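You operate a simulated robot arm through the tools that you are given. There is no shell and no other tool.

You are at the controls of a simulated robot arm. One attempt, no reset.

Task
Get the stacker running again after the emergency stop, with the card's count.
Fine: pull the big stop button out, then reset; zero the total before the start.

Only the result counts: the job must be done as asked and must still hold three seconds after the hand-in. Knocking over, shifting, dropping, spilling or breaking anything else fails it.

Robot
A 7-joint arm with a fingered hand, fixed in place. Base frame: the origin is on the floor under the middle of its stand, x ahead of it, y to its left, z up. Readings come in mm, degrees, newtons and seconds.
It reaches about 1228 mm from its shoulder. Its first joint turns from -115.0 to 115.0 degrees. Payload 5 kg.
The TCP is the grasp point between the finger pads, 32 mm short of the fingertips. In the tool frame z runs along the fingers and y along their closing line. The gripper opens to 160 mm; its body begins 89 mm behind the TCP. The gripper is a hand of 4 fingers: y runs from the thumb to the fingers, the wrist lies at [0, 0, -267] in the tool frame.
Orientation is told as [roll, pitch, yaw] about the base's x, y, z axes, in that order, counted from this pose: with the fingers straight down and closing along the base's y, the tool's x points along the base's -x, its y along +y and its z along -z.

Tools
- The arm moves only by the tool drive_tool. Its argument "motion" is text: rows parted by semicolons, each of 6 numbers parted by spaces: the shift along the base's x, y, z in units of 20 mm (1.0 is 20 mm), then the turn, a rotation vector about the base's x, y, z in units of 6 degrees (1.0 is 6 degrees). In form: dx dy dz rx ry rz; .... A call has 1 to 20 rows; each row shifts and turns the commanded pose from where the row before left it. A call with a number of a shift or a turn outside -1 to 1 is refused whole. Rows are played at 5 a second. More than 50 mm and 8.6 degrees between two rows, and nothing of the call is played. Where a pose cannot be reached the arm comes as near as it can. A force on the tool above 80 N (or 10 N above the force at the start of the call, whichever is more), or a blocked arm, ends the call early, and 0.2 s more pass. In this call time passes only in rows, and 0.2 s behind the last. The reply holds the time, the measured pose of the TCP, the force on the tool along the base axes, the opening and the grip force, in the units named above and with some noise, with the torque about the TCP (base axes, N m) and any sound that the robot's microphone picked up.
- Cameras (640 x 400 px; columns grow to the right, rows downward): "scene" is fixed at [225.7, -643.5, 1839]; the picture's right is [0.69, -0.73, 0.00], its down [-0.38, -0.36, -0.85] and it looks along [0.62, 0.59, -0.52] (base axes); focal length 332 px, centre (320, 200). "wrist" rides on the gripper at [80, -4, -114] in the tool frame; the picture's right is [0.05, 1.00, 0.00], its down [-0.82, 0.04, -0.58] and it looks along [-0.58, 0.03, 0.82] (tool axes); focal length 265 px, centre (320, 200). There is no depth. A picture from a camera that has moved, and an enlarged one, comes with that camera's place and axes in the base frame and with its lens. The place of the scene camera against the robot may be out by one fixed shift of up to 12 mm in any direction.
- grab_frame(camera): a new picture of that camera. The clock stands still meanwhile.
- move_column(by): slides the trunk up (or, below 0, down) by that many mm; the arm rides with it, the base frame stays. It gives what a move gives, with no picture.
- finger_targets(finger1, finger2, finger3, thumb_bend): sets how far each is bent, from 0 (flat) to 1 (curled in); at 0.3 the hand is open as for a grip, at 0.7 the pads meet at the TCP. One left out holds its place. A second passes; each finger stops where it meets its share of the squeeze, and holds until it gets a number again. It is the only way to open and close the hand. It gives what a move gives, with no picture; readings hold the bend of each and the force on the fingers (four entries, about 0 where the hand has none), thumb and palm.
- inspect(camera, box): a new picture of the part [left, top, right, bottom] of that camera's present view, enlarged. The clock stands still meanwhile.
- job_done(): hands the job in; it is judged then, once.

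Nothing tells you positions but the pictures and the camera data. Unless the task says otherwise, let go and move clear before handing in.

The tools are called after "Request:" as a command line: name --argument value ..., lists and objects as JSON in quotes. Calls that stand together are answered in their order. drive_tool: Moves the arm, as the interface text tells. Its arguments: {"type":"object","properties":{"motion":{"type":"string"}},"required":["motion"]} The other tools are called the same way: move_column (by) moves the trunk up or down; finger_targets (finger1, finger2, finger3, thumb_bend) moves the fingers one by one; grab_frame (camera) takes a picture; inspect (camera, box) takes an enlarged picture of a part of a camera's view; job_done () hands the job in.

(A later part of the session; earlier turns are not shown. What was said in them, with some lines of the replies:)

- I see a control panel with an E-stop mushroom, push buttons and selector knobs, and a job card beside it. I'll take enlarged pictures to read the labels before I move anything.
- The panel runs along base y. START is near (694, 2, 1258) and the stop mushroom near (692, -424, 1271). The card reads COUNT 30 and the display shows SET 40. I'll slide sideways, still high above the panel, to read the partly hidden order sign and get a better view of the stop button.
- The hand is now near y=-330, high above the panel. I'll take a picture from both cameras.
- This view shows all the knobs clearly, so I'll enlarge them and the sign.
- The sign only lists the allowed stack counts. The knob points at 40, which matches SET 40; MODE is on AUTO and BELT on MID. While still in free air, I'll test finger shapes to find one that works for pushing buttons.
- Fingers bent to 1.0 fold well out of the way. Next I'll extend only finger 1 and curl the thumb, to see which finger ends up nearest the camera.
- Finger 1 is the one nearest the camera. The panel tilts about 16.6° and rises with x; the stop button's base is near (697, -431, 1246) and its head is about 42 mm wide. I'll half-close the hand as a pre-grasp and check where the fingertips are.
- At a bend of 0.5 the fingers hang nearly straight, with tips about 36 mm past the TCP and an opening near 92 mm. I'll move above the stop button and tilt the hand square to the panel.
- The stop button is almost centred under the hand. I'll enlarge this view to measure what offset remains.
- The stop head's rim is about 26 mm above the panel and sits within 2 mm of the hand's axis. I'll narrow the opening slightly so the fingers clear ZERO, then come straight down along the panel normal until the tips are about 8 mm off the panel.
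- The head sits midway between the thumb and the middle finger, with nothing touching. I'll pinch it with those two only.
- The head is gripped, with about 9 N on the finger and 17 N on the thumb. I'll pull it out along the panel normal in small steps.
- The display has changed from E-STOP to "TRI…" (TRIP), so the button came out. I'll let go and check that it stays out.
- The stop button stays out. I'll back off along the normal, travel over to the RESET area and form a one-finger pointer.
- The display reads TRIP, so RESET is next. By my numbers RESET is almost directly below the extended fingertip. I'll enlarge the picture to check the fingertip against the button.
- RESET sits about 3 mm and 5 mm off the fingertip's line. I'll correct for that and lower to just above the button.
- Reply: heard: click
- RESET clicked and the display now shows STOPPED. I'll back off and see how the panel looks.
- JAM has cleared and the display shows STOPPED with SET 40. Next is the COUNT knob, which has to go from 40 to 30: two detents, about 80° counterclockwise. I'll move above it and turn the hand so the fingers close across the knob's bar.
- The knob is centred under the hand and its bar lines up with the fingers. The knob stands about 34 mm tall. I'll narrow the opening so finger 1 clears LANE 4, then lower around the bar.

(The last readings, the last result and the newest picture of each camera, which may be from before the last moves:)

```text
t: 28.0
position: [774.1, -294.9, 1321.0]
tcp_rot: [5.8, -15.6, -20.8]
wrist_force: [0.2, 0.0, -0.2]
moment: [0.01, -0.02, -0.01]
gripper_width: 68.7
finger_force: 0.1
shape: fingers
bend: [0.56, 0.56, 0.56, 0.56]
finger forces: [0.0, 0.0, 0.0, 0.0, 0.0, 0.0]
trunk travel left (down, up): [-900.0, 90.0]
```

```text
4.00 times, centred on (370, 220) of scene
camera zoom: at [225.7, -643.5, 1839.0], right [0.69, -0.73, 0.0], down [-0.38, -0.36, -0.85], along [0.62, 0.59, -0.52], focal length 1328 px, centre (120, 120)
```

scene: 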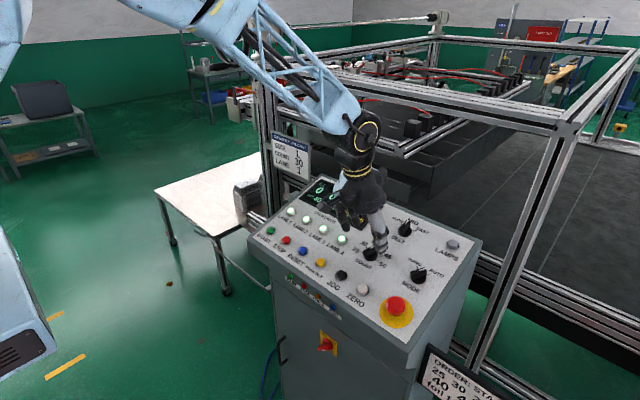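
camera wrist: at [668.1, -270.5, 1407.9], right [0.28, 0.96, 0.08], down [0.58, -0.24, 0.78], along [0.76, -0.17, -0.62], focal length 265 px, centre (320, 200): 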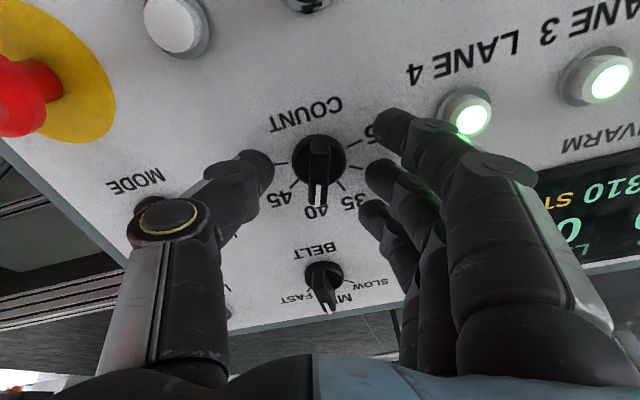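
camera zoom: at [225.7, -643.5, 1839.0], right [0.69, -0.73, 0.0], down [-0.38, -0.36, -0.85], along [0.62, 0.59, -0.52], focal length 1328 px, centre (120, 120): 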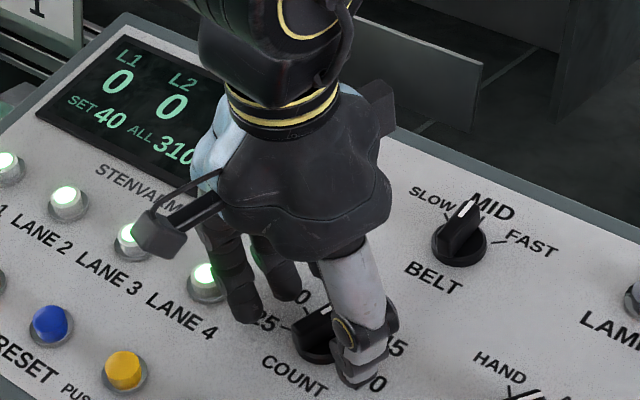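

The fingers are on either side of the bar without touching it. I'll check the centring up close before I grip.

Request:
inspect --camera "wrist" --box '[240, 110, 400, 210]'

```text
4.00 times, centred on (320, 160) of wrist
camera zoom: at [668.1, -270.5, 1407.9], right [0.28, 0.96, 0.08], down [0.58, -0.24, 0.78], along [0.76, -0.17, -0.62], focal length 1062 px, centre (320, 360)
```

zoom: 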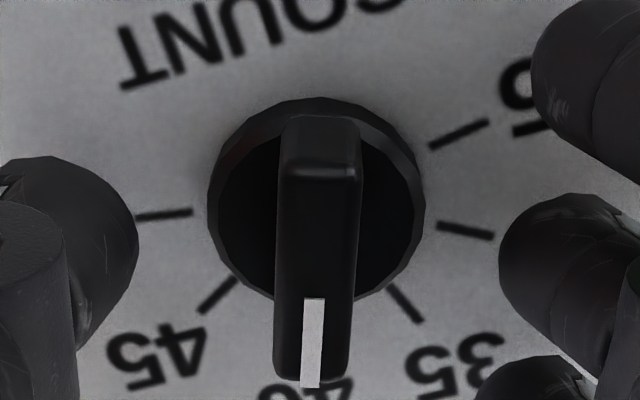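

The knob centre is about 3 mm off the hand's axis. I'll correct that, then pinch the bar with the middle finger and thumb.

Request:
drive_tool --motion "-0.145 0.028 -0.043 0 0 0"

Request:
finger_targets --finger2 0.72 --thumb_bend 0.72

Request:
grab_frame --camera "wrist"

Request:
inspect --camera "wrist" --box '[240, 110, 400, 210]'

```text
t: 28.4
position: [771.3, -294.8, 1319.9]
tcp_rot: [5.8, -15.6, -20.7]
wrist_force: [0.4, -0.4, 0.9]
moment: [-0.02, 0.02, 0.0]
gripper_width: 68.9
finger_force: 0.0
shape: fingers
bend: [0.56, 0.56, 0.56, 0.56]
finger forces: [0.0, 0.0, 0.0, 0.0, 0.1, 0.1]
trunk travel left (down, up): [-900.0, 90.0]
```

```text
t: 29.4
position: [771.2, -294.5, 1319.6]
tcp_rot: [5.8, -15.6, -20.8]
wrist_force: [0.6, -0.6, -5.2]
moment: [-0.01, 0.05, -0.01]
gripper_width: 47.5
finger_force: 5.6
shape: fingers
bend: [0.56, 0.7, 0.56, 0.69]
finger forces: [0.0, 4.7, 0.0, 0.0, 6.4, 0.0]
trunk travel left (down, up): [-900.0, 90.0]
```

```text
taken
camera wrist: at [664.5, -270.4, 1406.4], right [0.28, 0.96, 0.08], down [0.58, -0.24, 0.78], along [0.76, -0.17, -0.62], focal length 265 px, centre (320, 200)
```

wrist: 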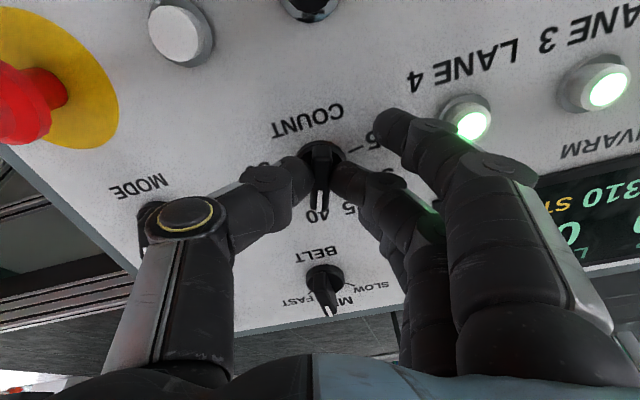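

```text
4.00 times, centred on (320, 160) of wrist
camera zoom: at [664.5, -270.4, 1406.4], right [0.28, 0.96, 0.08], down [0.58, -0.24, 0.78], along [0.76, -0.17, -0.62], focal length 1062 px, centre (320, 360)
```

zoom: 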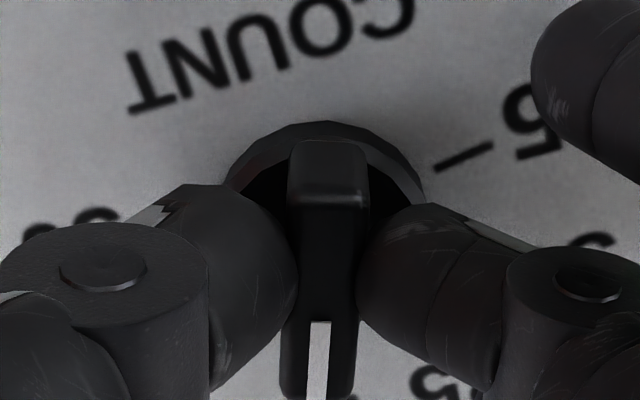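

The bar is gripped lightly, so I'll squeeze a bit harder. Then I'll turn about 42° counterclockwise around the panel normal and check the result.

Request:
finger_targets --finger2 0.85 --thumb_bend 0.85

Request:
drive_tool --motion "0 0 0 -0.286 0 0.958;0 0 0 -0.286 0 0.958;0 0 0 -0.286 0 0.958;0 0 0 -0.286 0 0.958;0 0 0 -0.286 0 0.958;0 0 0 -0.286 0 0.958;0 0 0 -0.286 0 0.958"

Request:
grab_frame --camera "wrist"

Request:
inspect --camera "scene" --box '[290, 170, 450, 270]'

```text
t: 30.4
position: [770.9, -295.4, 1318.4]
tcp_rot: [5.8, -15.5, -20.8]
wrist_force: [-4.4, -13.0, -16.0]
moment: [-0.16, 0.18, -0.11]
gripper_width: 45.1
finger_force: 18.3
shape: fingers
bend: [0.56, 0.71, 0.56, 0.71]
finger forces: [0.0, 11.0, 0.0, 0.1, 26.8, 0.0]
trunk travel left (down, up): [-900.0, 90.0]
```

```text
t: 32.0
position: [772.1, -298.1, 1319.9]
tcp_rot: [-6.4, -15.4, 22.9]
wrist_force: [0.6, -21.9, -15.5]
moment: [-0.37, 0.07, -0.12]
gripper_width: 45.8
finger_force: 17.6
shape: fingers
bend: [0.56, 0.7, 0.56, 0.71]
finger forces: [0.0, 8.8, 0.0, 0.1, 25.7, 0.0]
trunk travel left (down, up): [-900.0, 90.0]
```

```text
taken
camera wrist: at [669.5, -331.7, 1408.1], right [-0.4, 0.91, -0.12], down [0.54, 0.34, 0.77], along [0.74, 0.24, -0.63], focal length 265 px, centre (320, 200)
```

wrist: 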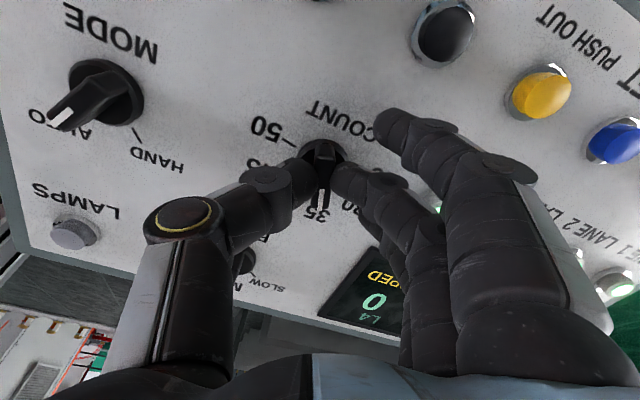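

```text
4.00 times, centred on (370, 220) of scene
camera zoom: at [225.7, -643.5, 1839.0], right [0.69, -0.73, 0.0], down [-0.38, -0.36, -0.85], along [0.62, 0.59, -0.52], focal length 1328 px, centre (120, 120)
```

zoom: 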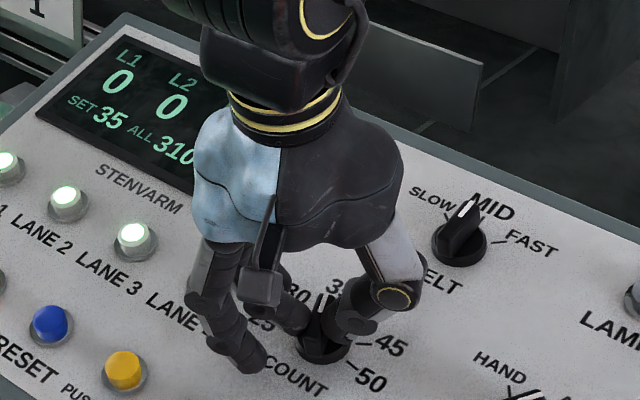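

SET now shows 35, so the knob follows the hand. I'll turn another 40° or so to reach 30.

Request:
drive_tool --motion "0 0.03 0 -0.275 0 0.92;0 0.03 0 -0.275 0 0.92;0 0.03 0 -0.275 0 0.92;0 0.03 0 -0.275 0 0.92;0 0.03 0 -0.275 0 0.92;0 0 0 -0.275 0 0.92;0 0 0 -0.275 0 0.92"

Request:
grab_frame --camera "wrist"

Request:
inspect --camera "scene" --box '[290, 170, 450, 270]'

```text
t: 33.6
position: [773.0, -295.3, 1321.5]
tcp_rot: [-14.7, -7.7, 63.4]
wrist_force: [13.7, -39.9, 3.1]
moment: [-0.74, -0.26, -0.28]
gripper_width: 48.0
finger_force: 22.2
shape: fingers
bend: [0.56, 0.71, 0.56, 0.71]
finger forces: [0.0, 8.3, 0.1, 0.0, 35.5, 0.1]
trunk travel left (down, up): [-900.0, 90.0]
```

```text
taken
camera wrist: at [708.2, -368.1, 1419.7], right [-0.87, 0.42, -0.26], down [0.16, 0.74, 0.65], along [0.46, 0.53, -0.71], focal length 265 px, centre (320, 200)
```

wrist: 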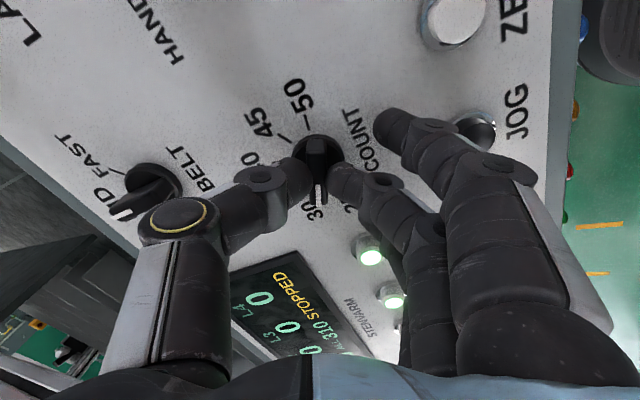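

```text
4.00 times, centred on (370, 220) of scene
camera zoom: at [225.7, -643.5, 1839.0], right [0.69, -0.73, 0.0], down [-0.38, -0.36, -0.85], along [0.62, 0.59, -0.52], focal length 1328 px, centre (120, 120)
```

zoom: 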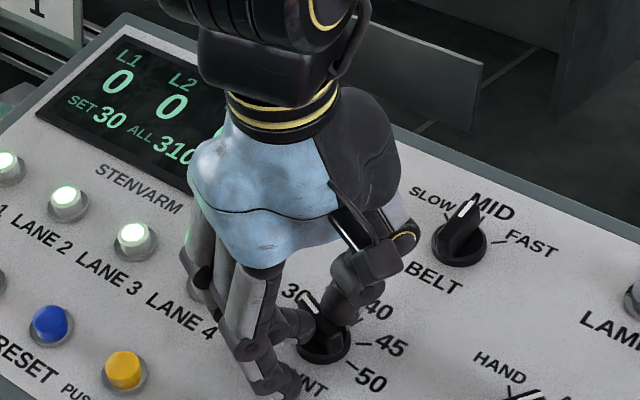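

SET reads 30. There is a side load on the grip from my small sideways shift, so I'll relieve it before letting go so the knob isn't disturbed.

Request:
drive_tool --motion "0.03 -0.1 0 0 0 0;0.03 -0.05 0 0 0 0"

```text
t: 34.2
position: [772.4, -295.5, 1319.8]
tcp_rot: [-14.8, -7.8, 63.4]
wrist_force: [13.2, -29.5, 5.0]
moment: [-0.52, -0.24, -0.23]
gripper_width: 47.8
finger_force: 21.6
shape: fingers
bend: [0.56, 0.71, 0.56, 0.71]
finger forces: [0.1, 10.2, 0.0, 0.1, 34.2, 0.0]
trunk travel left (down, up): [-900.0, 90.0]
```

Request:
drive_tool --motion "0.05 -0.12 0 0 0 0;0.05 -0.12 0 0 0 0"

```text
t: 34.8
position: [775.3, -296.9, 1320.4]
tcp_rot: [-14.9, -7.8, 63.5]
wrist_force: [11.0, -13.3, 5.6]
moment: [-0.18, -0.17, -0.07]
gripper_width: 46.6
finger_force: 20.9
shape: fingers
bend: [0.56, 0.71, 0.56, 0.73]
finger forces: [0.1, 13.2, 0.0, 0.0, 28.8, 0.0]
trunk travel left (down, up): [-900.0, 90.0]
```

The side load is down to about 17 N. I'll open the pinch now.

Request:
finger_targets --finger2 0.56 --thumb_bend 0.56

Request:
grab_frame --camera "wrist"

Request:
inspect --camera "scene" --box '[290, 170, 450, 270]'

```text
t: 35.8
position: [774.1, -297.8, 1319.2]
tcp_rot: [-14.8, -7.5, 63.4]
wrist_force: [0.0, 0.7, -0.2]
moment: [0.03, 0.03, -0.02]
gripper_width: 67.8
finger_force: 0.2
shape: fingers
bend: [0.56, 0.56, 0.56, 0.56]
finger forces: [0.0, 0.0, 0.0, 0.0, 0.0, 0.0]
trunk travel left (down, up): [-900.0, 90.0]
```

```text
taken
camera wrist: at [709.0, -370.4, 1419.7], right [-0.87, 0.42, -0.26], down [0.16, 0.74, 0.65], along [0.47, 0.52, -0.71], focal length 265 px, centre (320, 200)
```

wrist: 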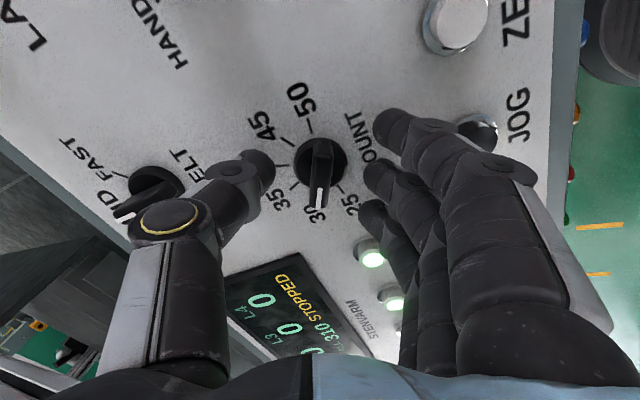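

```text
4.00 times, centred on (370, 220) of scene
camera zoom: at [225.7, -643.5, 1839.0], right [0.69, -0.73, 0.0], down [-0.38, -0.36, -0.85], along [0.62, 0.59, -0.52], focal length 1328 px, centre (120, 120)
```

zoom: 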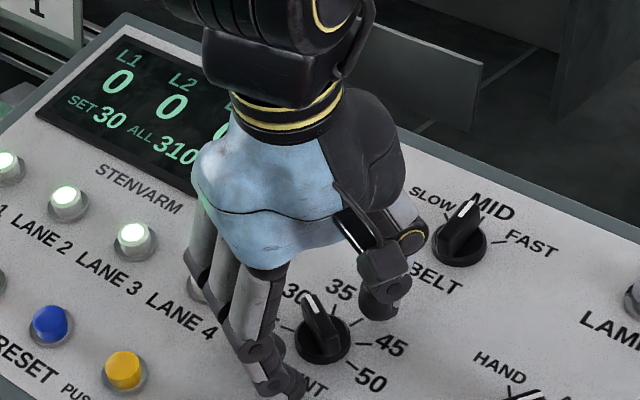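

The knob is released and SET stays at 30. For ZERO I'll point with the thumb and curl the fingers, so the hand stays on the side away from the stop button. First I'll back off, turn the hand straight again and hover over ZERO.

Request:
drive_tool --motion "-0.229 0 0.766 0 0 0;-0.229 0 0.766 0 0 0;-0.229 0 0.766 0 0 0;-0.229 0 0.766 0 0 0;-0.229 0 0.766 0 0 0;-0.393 0.018 -0.171 0.2701 0 -0.9047;-0.393 0.018 -0.171 0.2701 0 -0.9047;-0.393 0.018 -0.171 0.2701 0 -0.9047;-0.393 0.018 -0.171 0.2701 0 -0.9047;-0.393 0.018 -0.171 0.2701 0 -0.9047;-0.393 0.018 -0.171 0.2701 0 -0.9047;-0.393 0.018 -0.171 0.2701 0 -0.9047;-0.393 0.018 -0.171 0.2701 0 -0.9047;-0.393 0.018 -0.171 0.2701 0 -0.9047;-0.393 0.018 -0.171 0.2701 0 -0.9047;-0.393 0.018 -0.171 0.2701 0 -0.9047"

Request:
finger_targets --finger1 1.0 --finger2 1.0 --finger3 1.0 --thumb_bend 0.5

Request:
grab_frame --camera "wrist"

Request:
grab_frame --camera "scene"

```text
t: 39.2
position: [663.6, -292.3, 1360.8]
tcp_rot: [-0.2, -16.6, -0.1]
wrist_force: [1.6, 0.7, 0.3]
moment: [-0.02, -0.03, 0.0]
gripper_width: 67.9
finger_force: 0.1
shape: fingers
bend: [0.56, 0.56, 0.56, 0.56]
finger forces: [0.1, 0.1, 0.1, 0.0, 0.1, 0.0]
trunk travel left (down, up): [-900.0, 90.0]
```

```text
t: 40.2
position: [664.7, -293.9, 1361.4]
tcp_rot: [-0.1, -16.5, 0.0]
wrist_force: [0.5, -0.1, -0.2]
moment: [-0.01, -0.02, -0.02]
gripper_width: 61.8
finger_force: 0.1
shape: fingers
bend: [1.0, 1.0, 1.0, 0.5]
finger forces: [0.1, 0.0, 0.0, 0.0, 0.1, 0.0]
trunk travel left (down, up): [-900.0, 90.0]
```

```text
taken
camera wrist: at [554.8, -296.9, 1447.0], right [-0.05, 1.0, -0.02], down [0.62, 0.04, 0.79], along [0.79, 0.03, -0.62], focal length 265 px, centre (320, 200)
```

wrist: 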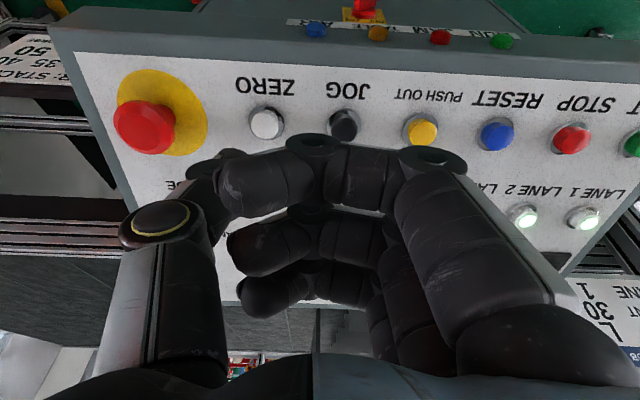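

```text
taken
```

scene: 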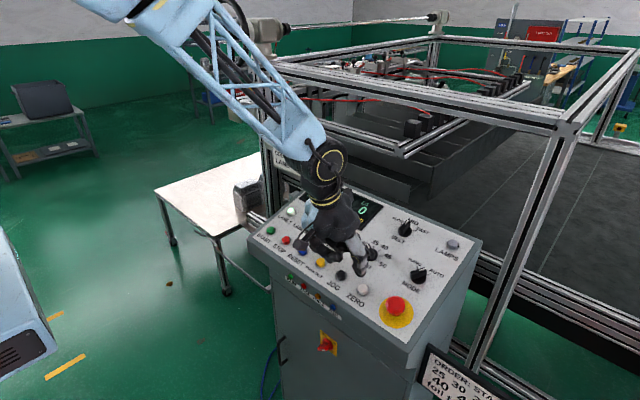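

ZERO should be nearly below the thumb tip. I'll enlarge both views to check.

Request:
inspect --camera "wrist" --box '[160, 80, 320, 180]'

Request:
inspect --camera "scene" --box '[290, 210, 418, 290]'

```text
4.00 times, centred on (240, 130) of wrist
camera zoom: at [554.8, -296.9, 1447.0], right [-0.05, 1.0, -0.02], down [0.62, 0.04, 0.79], along [0.79, 0.03, -0.62], focal length 1062 px, centre (640, 480)
```

zoom: 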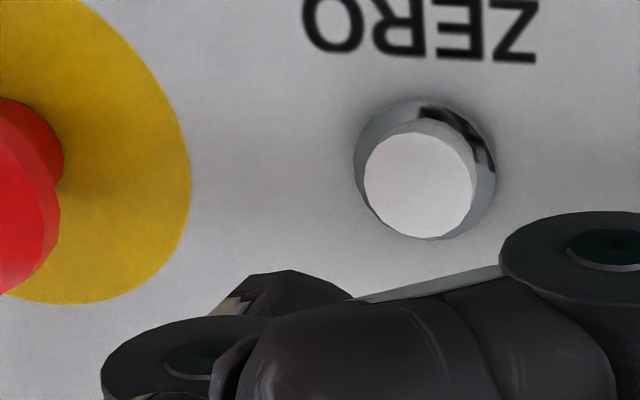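

```text
5.00 times, centred on (354, 250) of scene
camera zoom: at [225.7, -643.5, 1839.0], right [0.69, -0.73, 0.0], down [-0.38, -0.36, -0.85], along [0.62, 0.59, -0.52], focal length 1660 px, centre (150, -50)
```

zoom: 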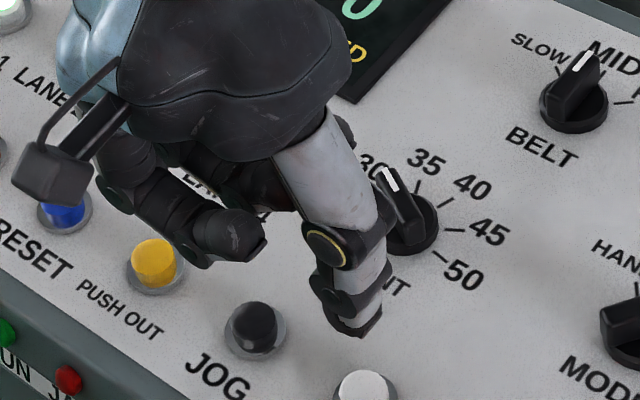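

ZERO lies within about 2 mm of the thumb's axis. I'll lower along the panel normal and press gently at the end.

Request:
drive_tool --motion "0.2145 0 -0.7185 0 0 0;0.2145 0 -0.7185 0 0 0;0.2145 0 -0.7185 0 0 0;0.2145 0 -0.7185 0 0 0;0.0286 0 -0.0958 0 0 0;0.0286 0 -0.0958 0 0 0;0.0286 0 -0.0958 0 0 0"

Request:
grab_frame --camera "wrist"

Request:
inspect --camera "scene" --box '[290, 210, 418, 290]'

Request:
inspect --camera "scene" --box '[280, 160, 408, 240]'

```text
t: 41.8
position: [683.2, -294.9, 1295.7]
tcp_rot: [-0.1, -16.7, 0.1]
wrist_force: [-0.8, 0.4, 1.2]
moment: [-0.1, -0.01, -0.06]
gripper_width: 61.9
finger_force: 0.6
shape: fingers
bend: [1.0, 1.0, 1.0, 0.5]
finger forces: [0.0, 0.0, 0.0, 0.0, 1.5, 0.2]
trunk travel left (down, up): [-900.0, 90.0]
```

```text
taken
camera wrist: at [573.4, -298.0, 1383.1], right [-0.05, 1.0, -0.02], down [0.62, 0.04, 0.79], along [0.79, 0.03, -0.62], focal length 265 px, centre (320, 200)
```

wrist: 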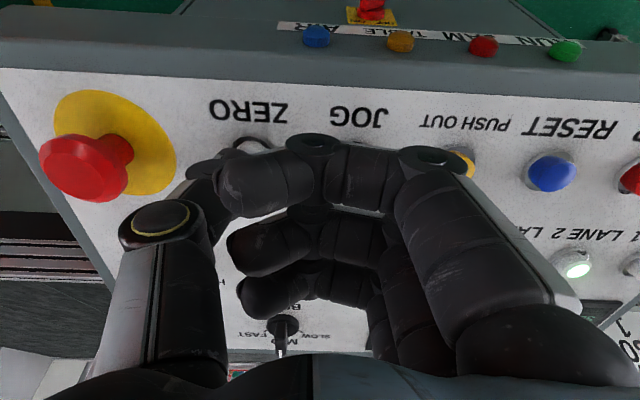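

```text
5.00 times, centred on (354, 250) of scene
camera zoom: at [225.7, -643.5, 1839.0], right [0.69, -0.73, 0.0], down [-0.38, -0.36, -0.85], along [0.62, 0.59, -0.52], focal length 1660 px, centre (150, -50)
```

zoom: 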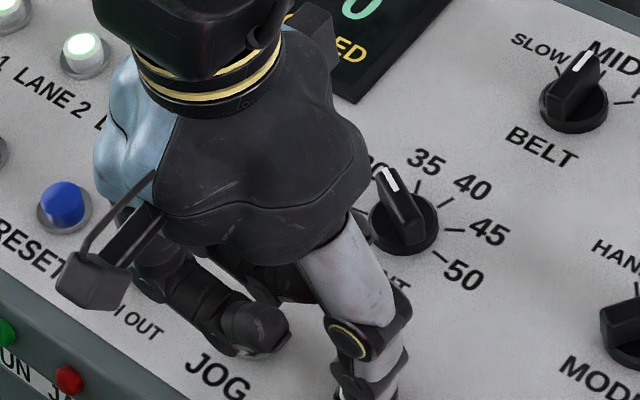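

```text
5.00 times, centred on (344, 200) of scene
camera zoom: at [225.7, -643.5, 1839.0], right [0.69, -0.73, 0.0], down [-0.38, -0.36, -0.85], along [0.62, 0.59, -0.52], focal length 1660 px, centre (200, 200)
```

zoom: 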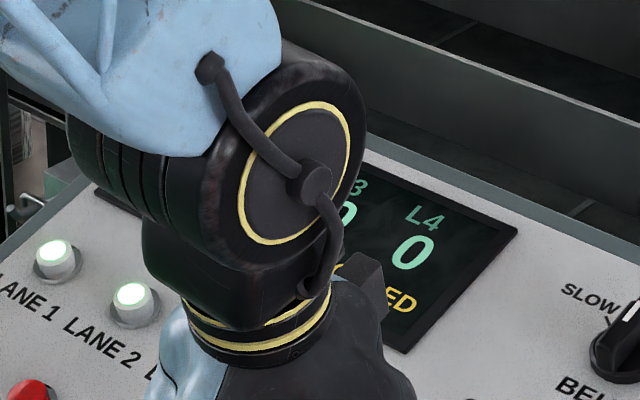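

The thumb is just touching ZERO at 1.5 N, with no click yet. I'll press a few millimetres deeper.

Request:
drive_tool --motion "0.0286 0 -0.0958 0 0 0;0.0286 0 -0.0958 0 0 0"

```text
t: 42.4
position: [684.4, -294.1, 1292.0]
tcp_rot: [-0.1, -16.7, 0.2]
wrist_force: [-1.4, 0.3, 3.4]
moment: [-0.19, -0.02, -0.1]
gripper_width: 61.8
finger_force: 1.6
shape: fingers
bend: [1.0, 1.0, 1.0, 0.5]
finger forces: [0.1, 0.1, 0.0, 0.0, 4.4, 0.0]
trunk travel left (down, up): [-900.0, 90.0]
heard: click
```

ZERO clicked. I'll back off and check the total on the display.

Request:
drive_tool --motion "-0.215 0 0.719 0 0 0;-0.215 0 0.719 0 0 0;-0.215 0 0.719 0 0 0;-0.215 0 0.719 0 0 0;-0.215 0 0.719 0 0 0;-0.215 0 0.719 0 0 0;-0.215 0 0.719 0 0 0"

Request:
inspect --camera "scene" --box '[250, 160, 442, 280]'

Request:
grab_frame --camera "wrist"

```text
t: 44.0
position: [652.8, -293.5, 1394.4]
tcp_rot: [0.0, -16.6, -0.1]
wrist_force: [-0.2, 0.2, 0.5]
moment: [-0.01, 0.04, 0.01]
gripper_width: 62.0
finger_force: 0.0
shape: fingers
bend: [1.0, 1.0, 1.0, 0.5]
finger forces: [0.0, 0.1, 0.1, 0.0, 0.0, 0.0]
trunk travel left (down, up): [-900.0, 90.0]
```

```text
3.33 times, centred on (346, 220) of scene
camera zoom: at [225.7, -643.5, 1839.0], right [0.69, -0.73, 0.0], down [-0.38, -0.36, -0.85], along [0.62, 0.59, -0.52], focal length 1107 px, centre (233, 133)
```

zoom: 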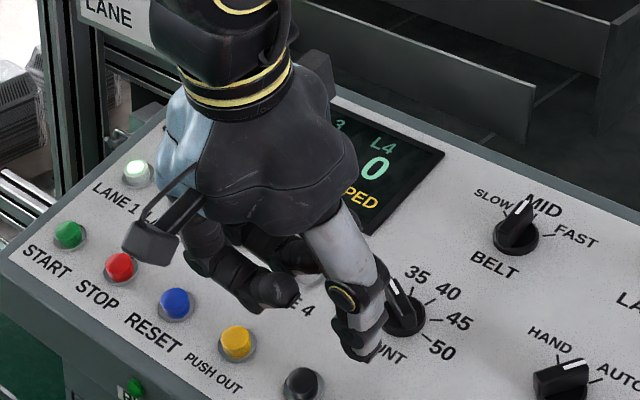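

```text
taken
camera wrist: at [543.2, -296.9, 1480.2], right [-0.05, 1.0, -0.02], down [0.62, 0.04, 0.79], along [0.79, 0.03, -0.62], focal length 265 px, centre (320, 200)
```

wrist: 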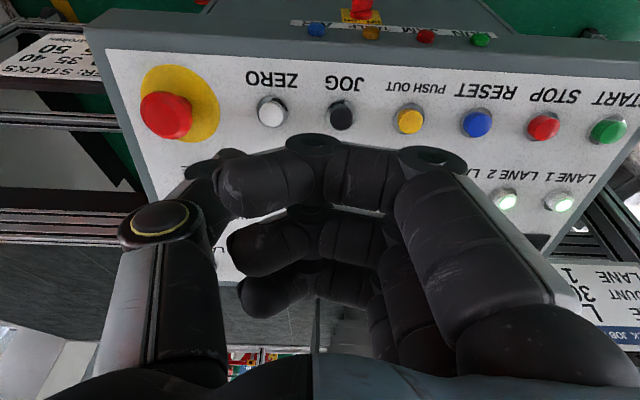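

The hand blocks the "ALL" reading. I'll travel at height over to START, which should uncover the display for checking before I press.

Request:
drive_tool --motion "0.032 0.944 -0.098 0 0 0;0.032 0.944 -0.098 0 0 0;0.032 0.944 -0.098 0 0 0;0.032 0.944 -0.098 0 0 0;0.032 0.944 -0.098 0 0 0;0.032 0.944 -0.098 0 0 0;0.032 0.944 -0.098 0 0 0;0.032 0.944 -0.098 0 0 0;0.032 0.944 -0.098 0 0 0;0.032 0.944 -0.098 0 0 0;0.032 0.944 -0.098 0 0 0;0.032 0.944 -0.098 0 0 0;0.032 0.944 -0.098 0 0 0;0.032 0.944 -0.098 0 0 0;0.032 0.944 -0.098 0 0 0;0.032 0.944 -0.098 0 0 0;0.032 0.944 -0.098 0 0 0;0.032 0.944 -0.098 0 0 0"

Request:
inspect --camera "scene" --box '[240, 150, 432, 270]'

Request:
grab_frame --camera "wrist"

Request:
inspect --camera "wrist" --box '[160, 80, 320, 180]'

Request:
grab_frame --camera "scene"

```text
t: 47.8
position: [665.9, 47.9, 1358.5]
tcp_rot: [-0.1, -16.6, 0.0]
wrist_force: [-0.5, 0.5, -0.1]
moment: [-0.05, -0.01, 0.01]
gripper_width: 62.3
finger_force: 0.0
shape: fingers
bend: [1.0, 1.0, 1.0, 0.5]
finger forces: [0.1, 0.0, 0.1, 0.0, 0.0, 0.1]
trunk travel left (down, up): [-900.0, 90.0]
```

```text
3.33 times, centred on (336, 210) of scene
camera zoom: at [225.7, -643.5, 1839.0], right [0.69, -0.73, 0.0], down [-0.38, -0.36, -0.85], along [0.62, 0.59, -0.52], focal length 1107 px, centre (267, 167)
```

zoom: 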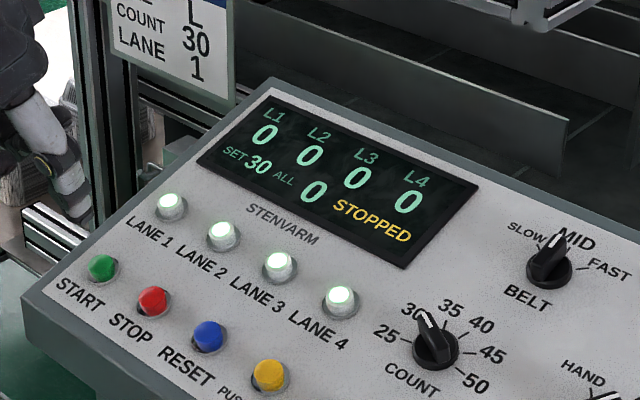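

```text
taken
camera wrist: at [556.9, 44.4, 1444.6], right [-0.05, 1.0, -0.02], down [0.62, 0.04, 0.79], along [0.79, 0.03, -0.62], focal length 265 px, centre (320, 200)
```

wrist: 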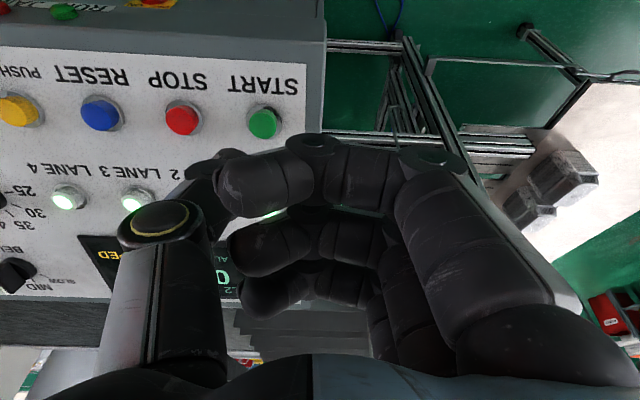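

```text
4.00 times, centred on (240, 130) of wrist
camera zoom: at [556.9, 44.4, 1444.6], right [-0.05, 1.0, -0.02], down [0.62, 0.04, 0.79], along [0.79, 0.03, -0.62], focal length 1062 px, centre (640, 480)
```

zoom: 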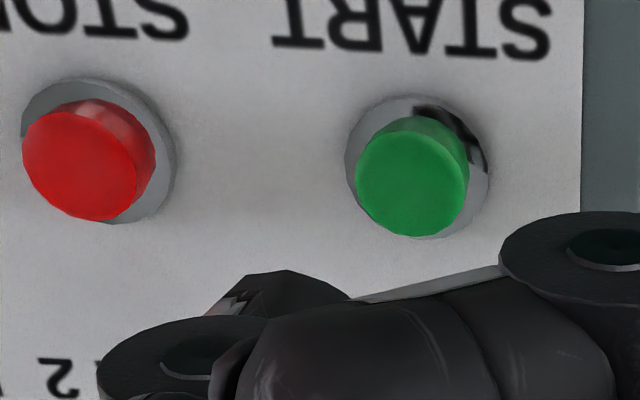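

```text
taken
```

scene: 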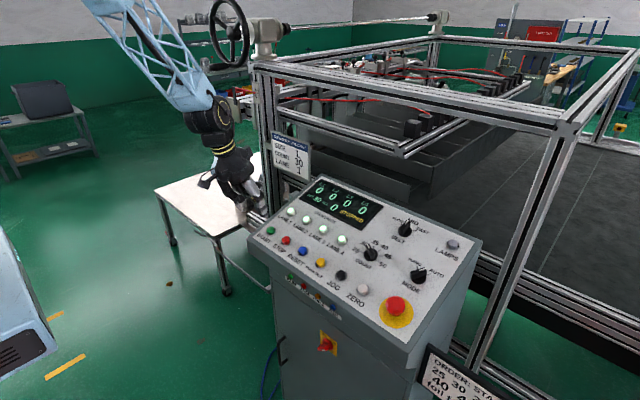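

The display now shows SET 30, ALL 0, STOPPED. The thumb is lined up over START, so I'll lower and press it.

Request:
drive_tool --motion "0.197 0 -0.7235 0 0 0;0.197 0 -0.7235 0 0 0;0.197 0 -0.7235 0 0 0;0.2145 0 -0.7185 0 0 0;0.0286 0 -0.0958 0 0 0;0.0286 0 -0.0958 0 0 0"

Request:
inspect --camera "scene" --box '[230, 190, 358, 270]'

Request:
inspect --camera "wrist" --box '[160, 80, 320, 180]'

```text
t: 49.2
position: [683.1, 46.3, 1297.3]
tcp_rot: [-0.1, -16.6, 0.1]
wrist_force: [0.0, -0.3, 2.0]
moment: [-0.14, -0.01, -0.04]
gripper_width: 61.7
finger_force: 0.9
shape: fingers
bend: [1.0, 1.0, 1.0, 0.5]
finger forces: [0.0, 0.0, 0.1, 0.1, 1.8, 0.0]
trunk travel left (down, up): [-900.0, 90.0]
```

```text
5.00 times, centred on (294, 230) of scene
camera zoom: at [225.7, -643.5, 1839.0], right [0.69, -0.73, 0.0], down [-0.38, -0.36, -0.85], along [0.62, 0.59, -0.52], focal length 1660 px, centre (450, 50)
```

zoom: 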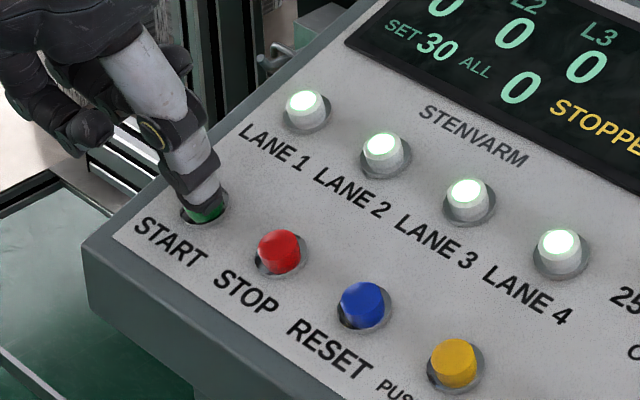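

```text
4.00 times, centred on (240, 130) of wrist
camera zoom: at [573.7, 43.3, 1382.4], right [-0.05, 1.0, -0.02], down [0.62, 0.04, 0.79], along [0.79, 0.03, -0.62], focal length 1062 px, centre (640, 480)
```

zoom: 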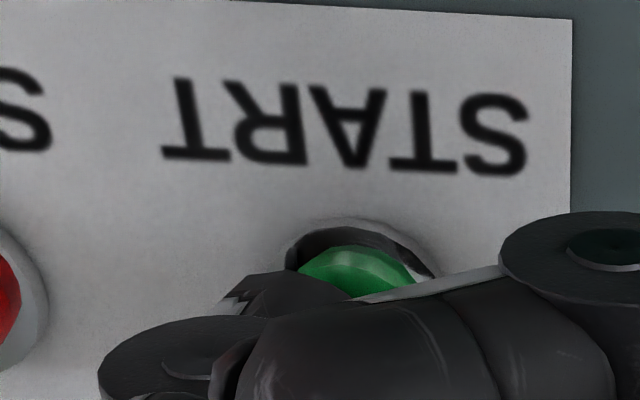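

The thumb is resting on START at about 2 N. I'll press it the rest of the way.

Request:
drive_tool --motion "0.0286 0 -0.0958 0 0 0;0.0286 0 -0.0958 0 0 0"

Request:
inspect --camera "scene" --box '[230, 170, 422, 290]'

```text
t: 49.8
position: [683.3, 47.3, 1292.1]
tcp_rot: [-0.1, -16.7, 0.1]
wrist_force: [-0.6, -0.1, 7.5]
moment: [-0.38, -0.09, 0.01]
gripper_width: 61.8
finger_force: 3.5
shape: fingers
bend: [1.0, 1.0, 1.0, 0.5]
finger forces: [0.0, 0.0, 0.0, 0.0, 6.6, 0.1]
trunk travel left (down, up): [-900.0, 90.0]
heard: click
```

```text
3.33 times, centred on (326, 230) of scene
camera zoom: at [225.7, -643.5, 1839.0], right [0.69, -0.73, 0.0], down [-0.38, -0.36, -0.85], along [0.62, 0.59, -0.52], focal length 1107 px, centre (300, 100)
```

zoom: 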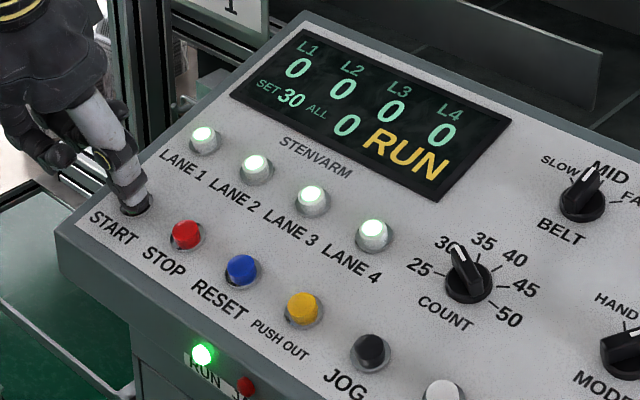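

The display reads RUN and the green RUN lamp is lit, with SET 30 and ALL at 0. I'll pull back well clear and check that it keeps running.

Request:
drive_tool --motion "-0.215 0 0.719 0 0 0;-0.215 0 0.719 0 0 0;-0.215 0 0.719 0 0 0;-0.215 0 0.719 0 0 0;-0.215 0 0.719 0 0 0;-0.215 0 0.719 0 0 0;-0.215 0 0.719 0 0 0;-0.3 0 0.9 0 0 0;-0.3 0 0.9 0 0 0;-0.3 0 0.9 0 0 0;-0.3 0 0.9 0 0 0;-0.3 0 0.9 0 0 0"

Request:
inspect --camera "scene" --box '[250, 160, 442, 280]'

Request:
grab_frame --camera "scene"

```text
t: 52.4
position: [620.6, 47.4, 1483.6]
tcp_rot: [-0.2, -16.7, 0.1]
wrist_force: [0.2, 1.3, 0.5]
moment: [0.04, -0.01, -0.02]
gripper_width: 62.2
finger_force: 0.0
shape: fingers
bend: [1.0, 1.0, 1.0, 0.5]
finger forces: [0.1, 0.1, 0.1, 0.1, 0.1, 0.0]
trunk travel left (down, up): [-900.0, 90.0]
```

```text
3.33 times, centred on (346, 220) of scene
camera zoom: at [225.7, -643.5, 1839.0], right [0.69, -0.73, 0.0], down [-0.38, -0.36, -0.85], along [0.62, 0.59, -0.52], focal length 1107 px, centre (233, 133)
```

zoom: 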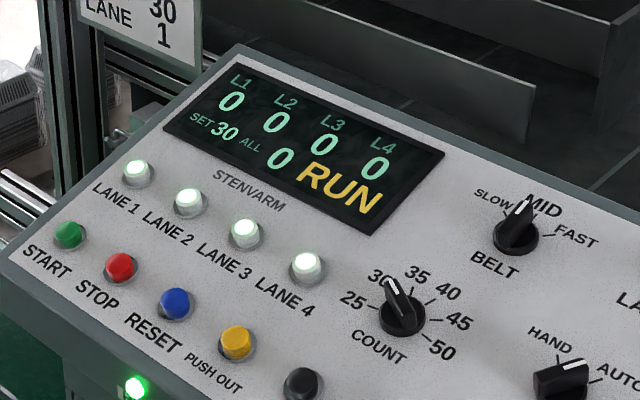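

```text
taken
```

scene: 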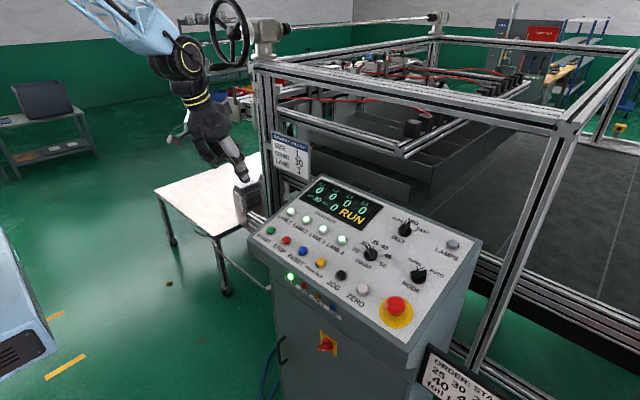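

The stacker is in RUN and the hand is clear. I'll wait a couple of seconds to make sure the state holds before handing in.

Request:
drive_tool --motion "0 0 0.3 0 0 0;0 0 0 0 0 0;0 0 0 0 0 0;0 0 0 0 0 0;0 0 0 0 0 0;0 0 0 0 0 0;0 0 0 0 0 0;0 0 0 0 0 0;0 0 0 0 0 0;0 0 0 0 0 0;0 0 0 0 0 0;0 0 0 0 0 0;0 0 0 0 0 0;0 0 0 0 0 0;0 0 0 0 0 0"

Request:
inspect --camera "scene" --box '[250, 170, 474, 310]'

```text
t: 55.6
position: [621.7, 47.9, 1489.6]
tcp_rot: [-0.1, -16.6, 0.0]
wrist_force: [0.7, 0.2, 0.0]
moment: [0.01, 0.02, 0.03]
gripper_width: 62.0
finger_force: 0.2
shape: fingers
bend: [1.0, 1.0, 1.0, 0.5]
finger forces: [0.1, 0.1, 0.0, 0.2, 0.1, 0.0]
trunk travel left (down, up): [-900.0, 90.0]
```

```text
2.86 times, centred on (362, 240) of scene
camera zoom: at [225.7, -643.5, 1839.0], right [0.69, -0.73, 0.0], down [-0.38, -0.36, -0.85], along [0.62, 0.59, -0.52], focal length 949 px, centre (200, 86)
```

zoom: 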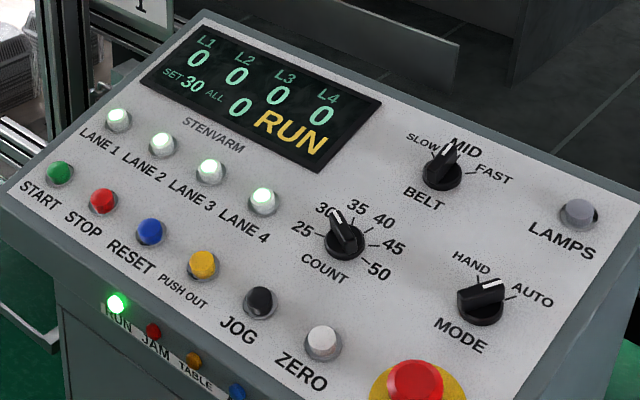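

The stacker has stayed in RUN with SET 30, the total at zero, the stop button out and no JAM lamp. The hand is clear, so I'm handing in the job.

Request:
job_done

```text
The job is handed in.
```

The stacker is running again with the card's count of 30. The job is handed in, but no pass or fail result came back.

- **Stop button:** I pulled it out and it stayed out.
- **Reset:** After I pressed RESET, the display went from TRIP to STOPPED and the JAM lamp went out.
- **Count:** I turned the COUNT knob from 40 to 30, and the display shows SET 30.
- **Total:** I pressed ZERO before starting, and the total went from 310 to 0.
- **Start:** After I pressed START, the display changed to RUN and the green RUN lamp lit. It was still running about five seconds later, with the hand clear of the panel.

I left the lane buttons, MODE (AUTO) and BELT (MID) as they were. The card also says LANE 1, but all four lane lamps are still lit because you asked only for the count.
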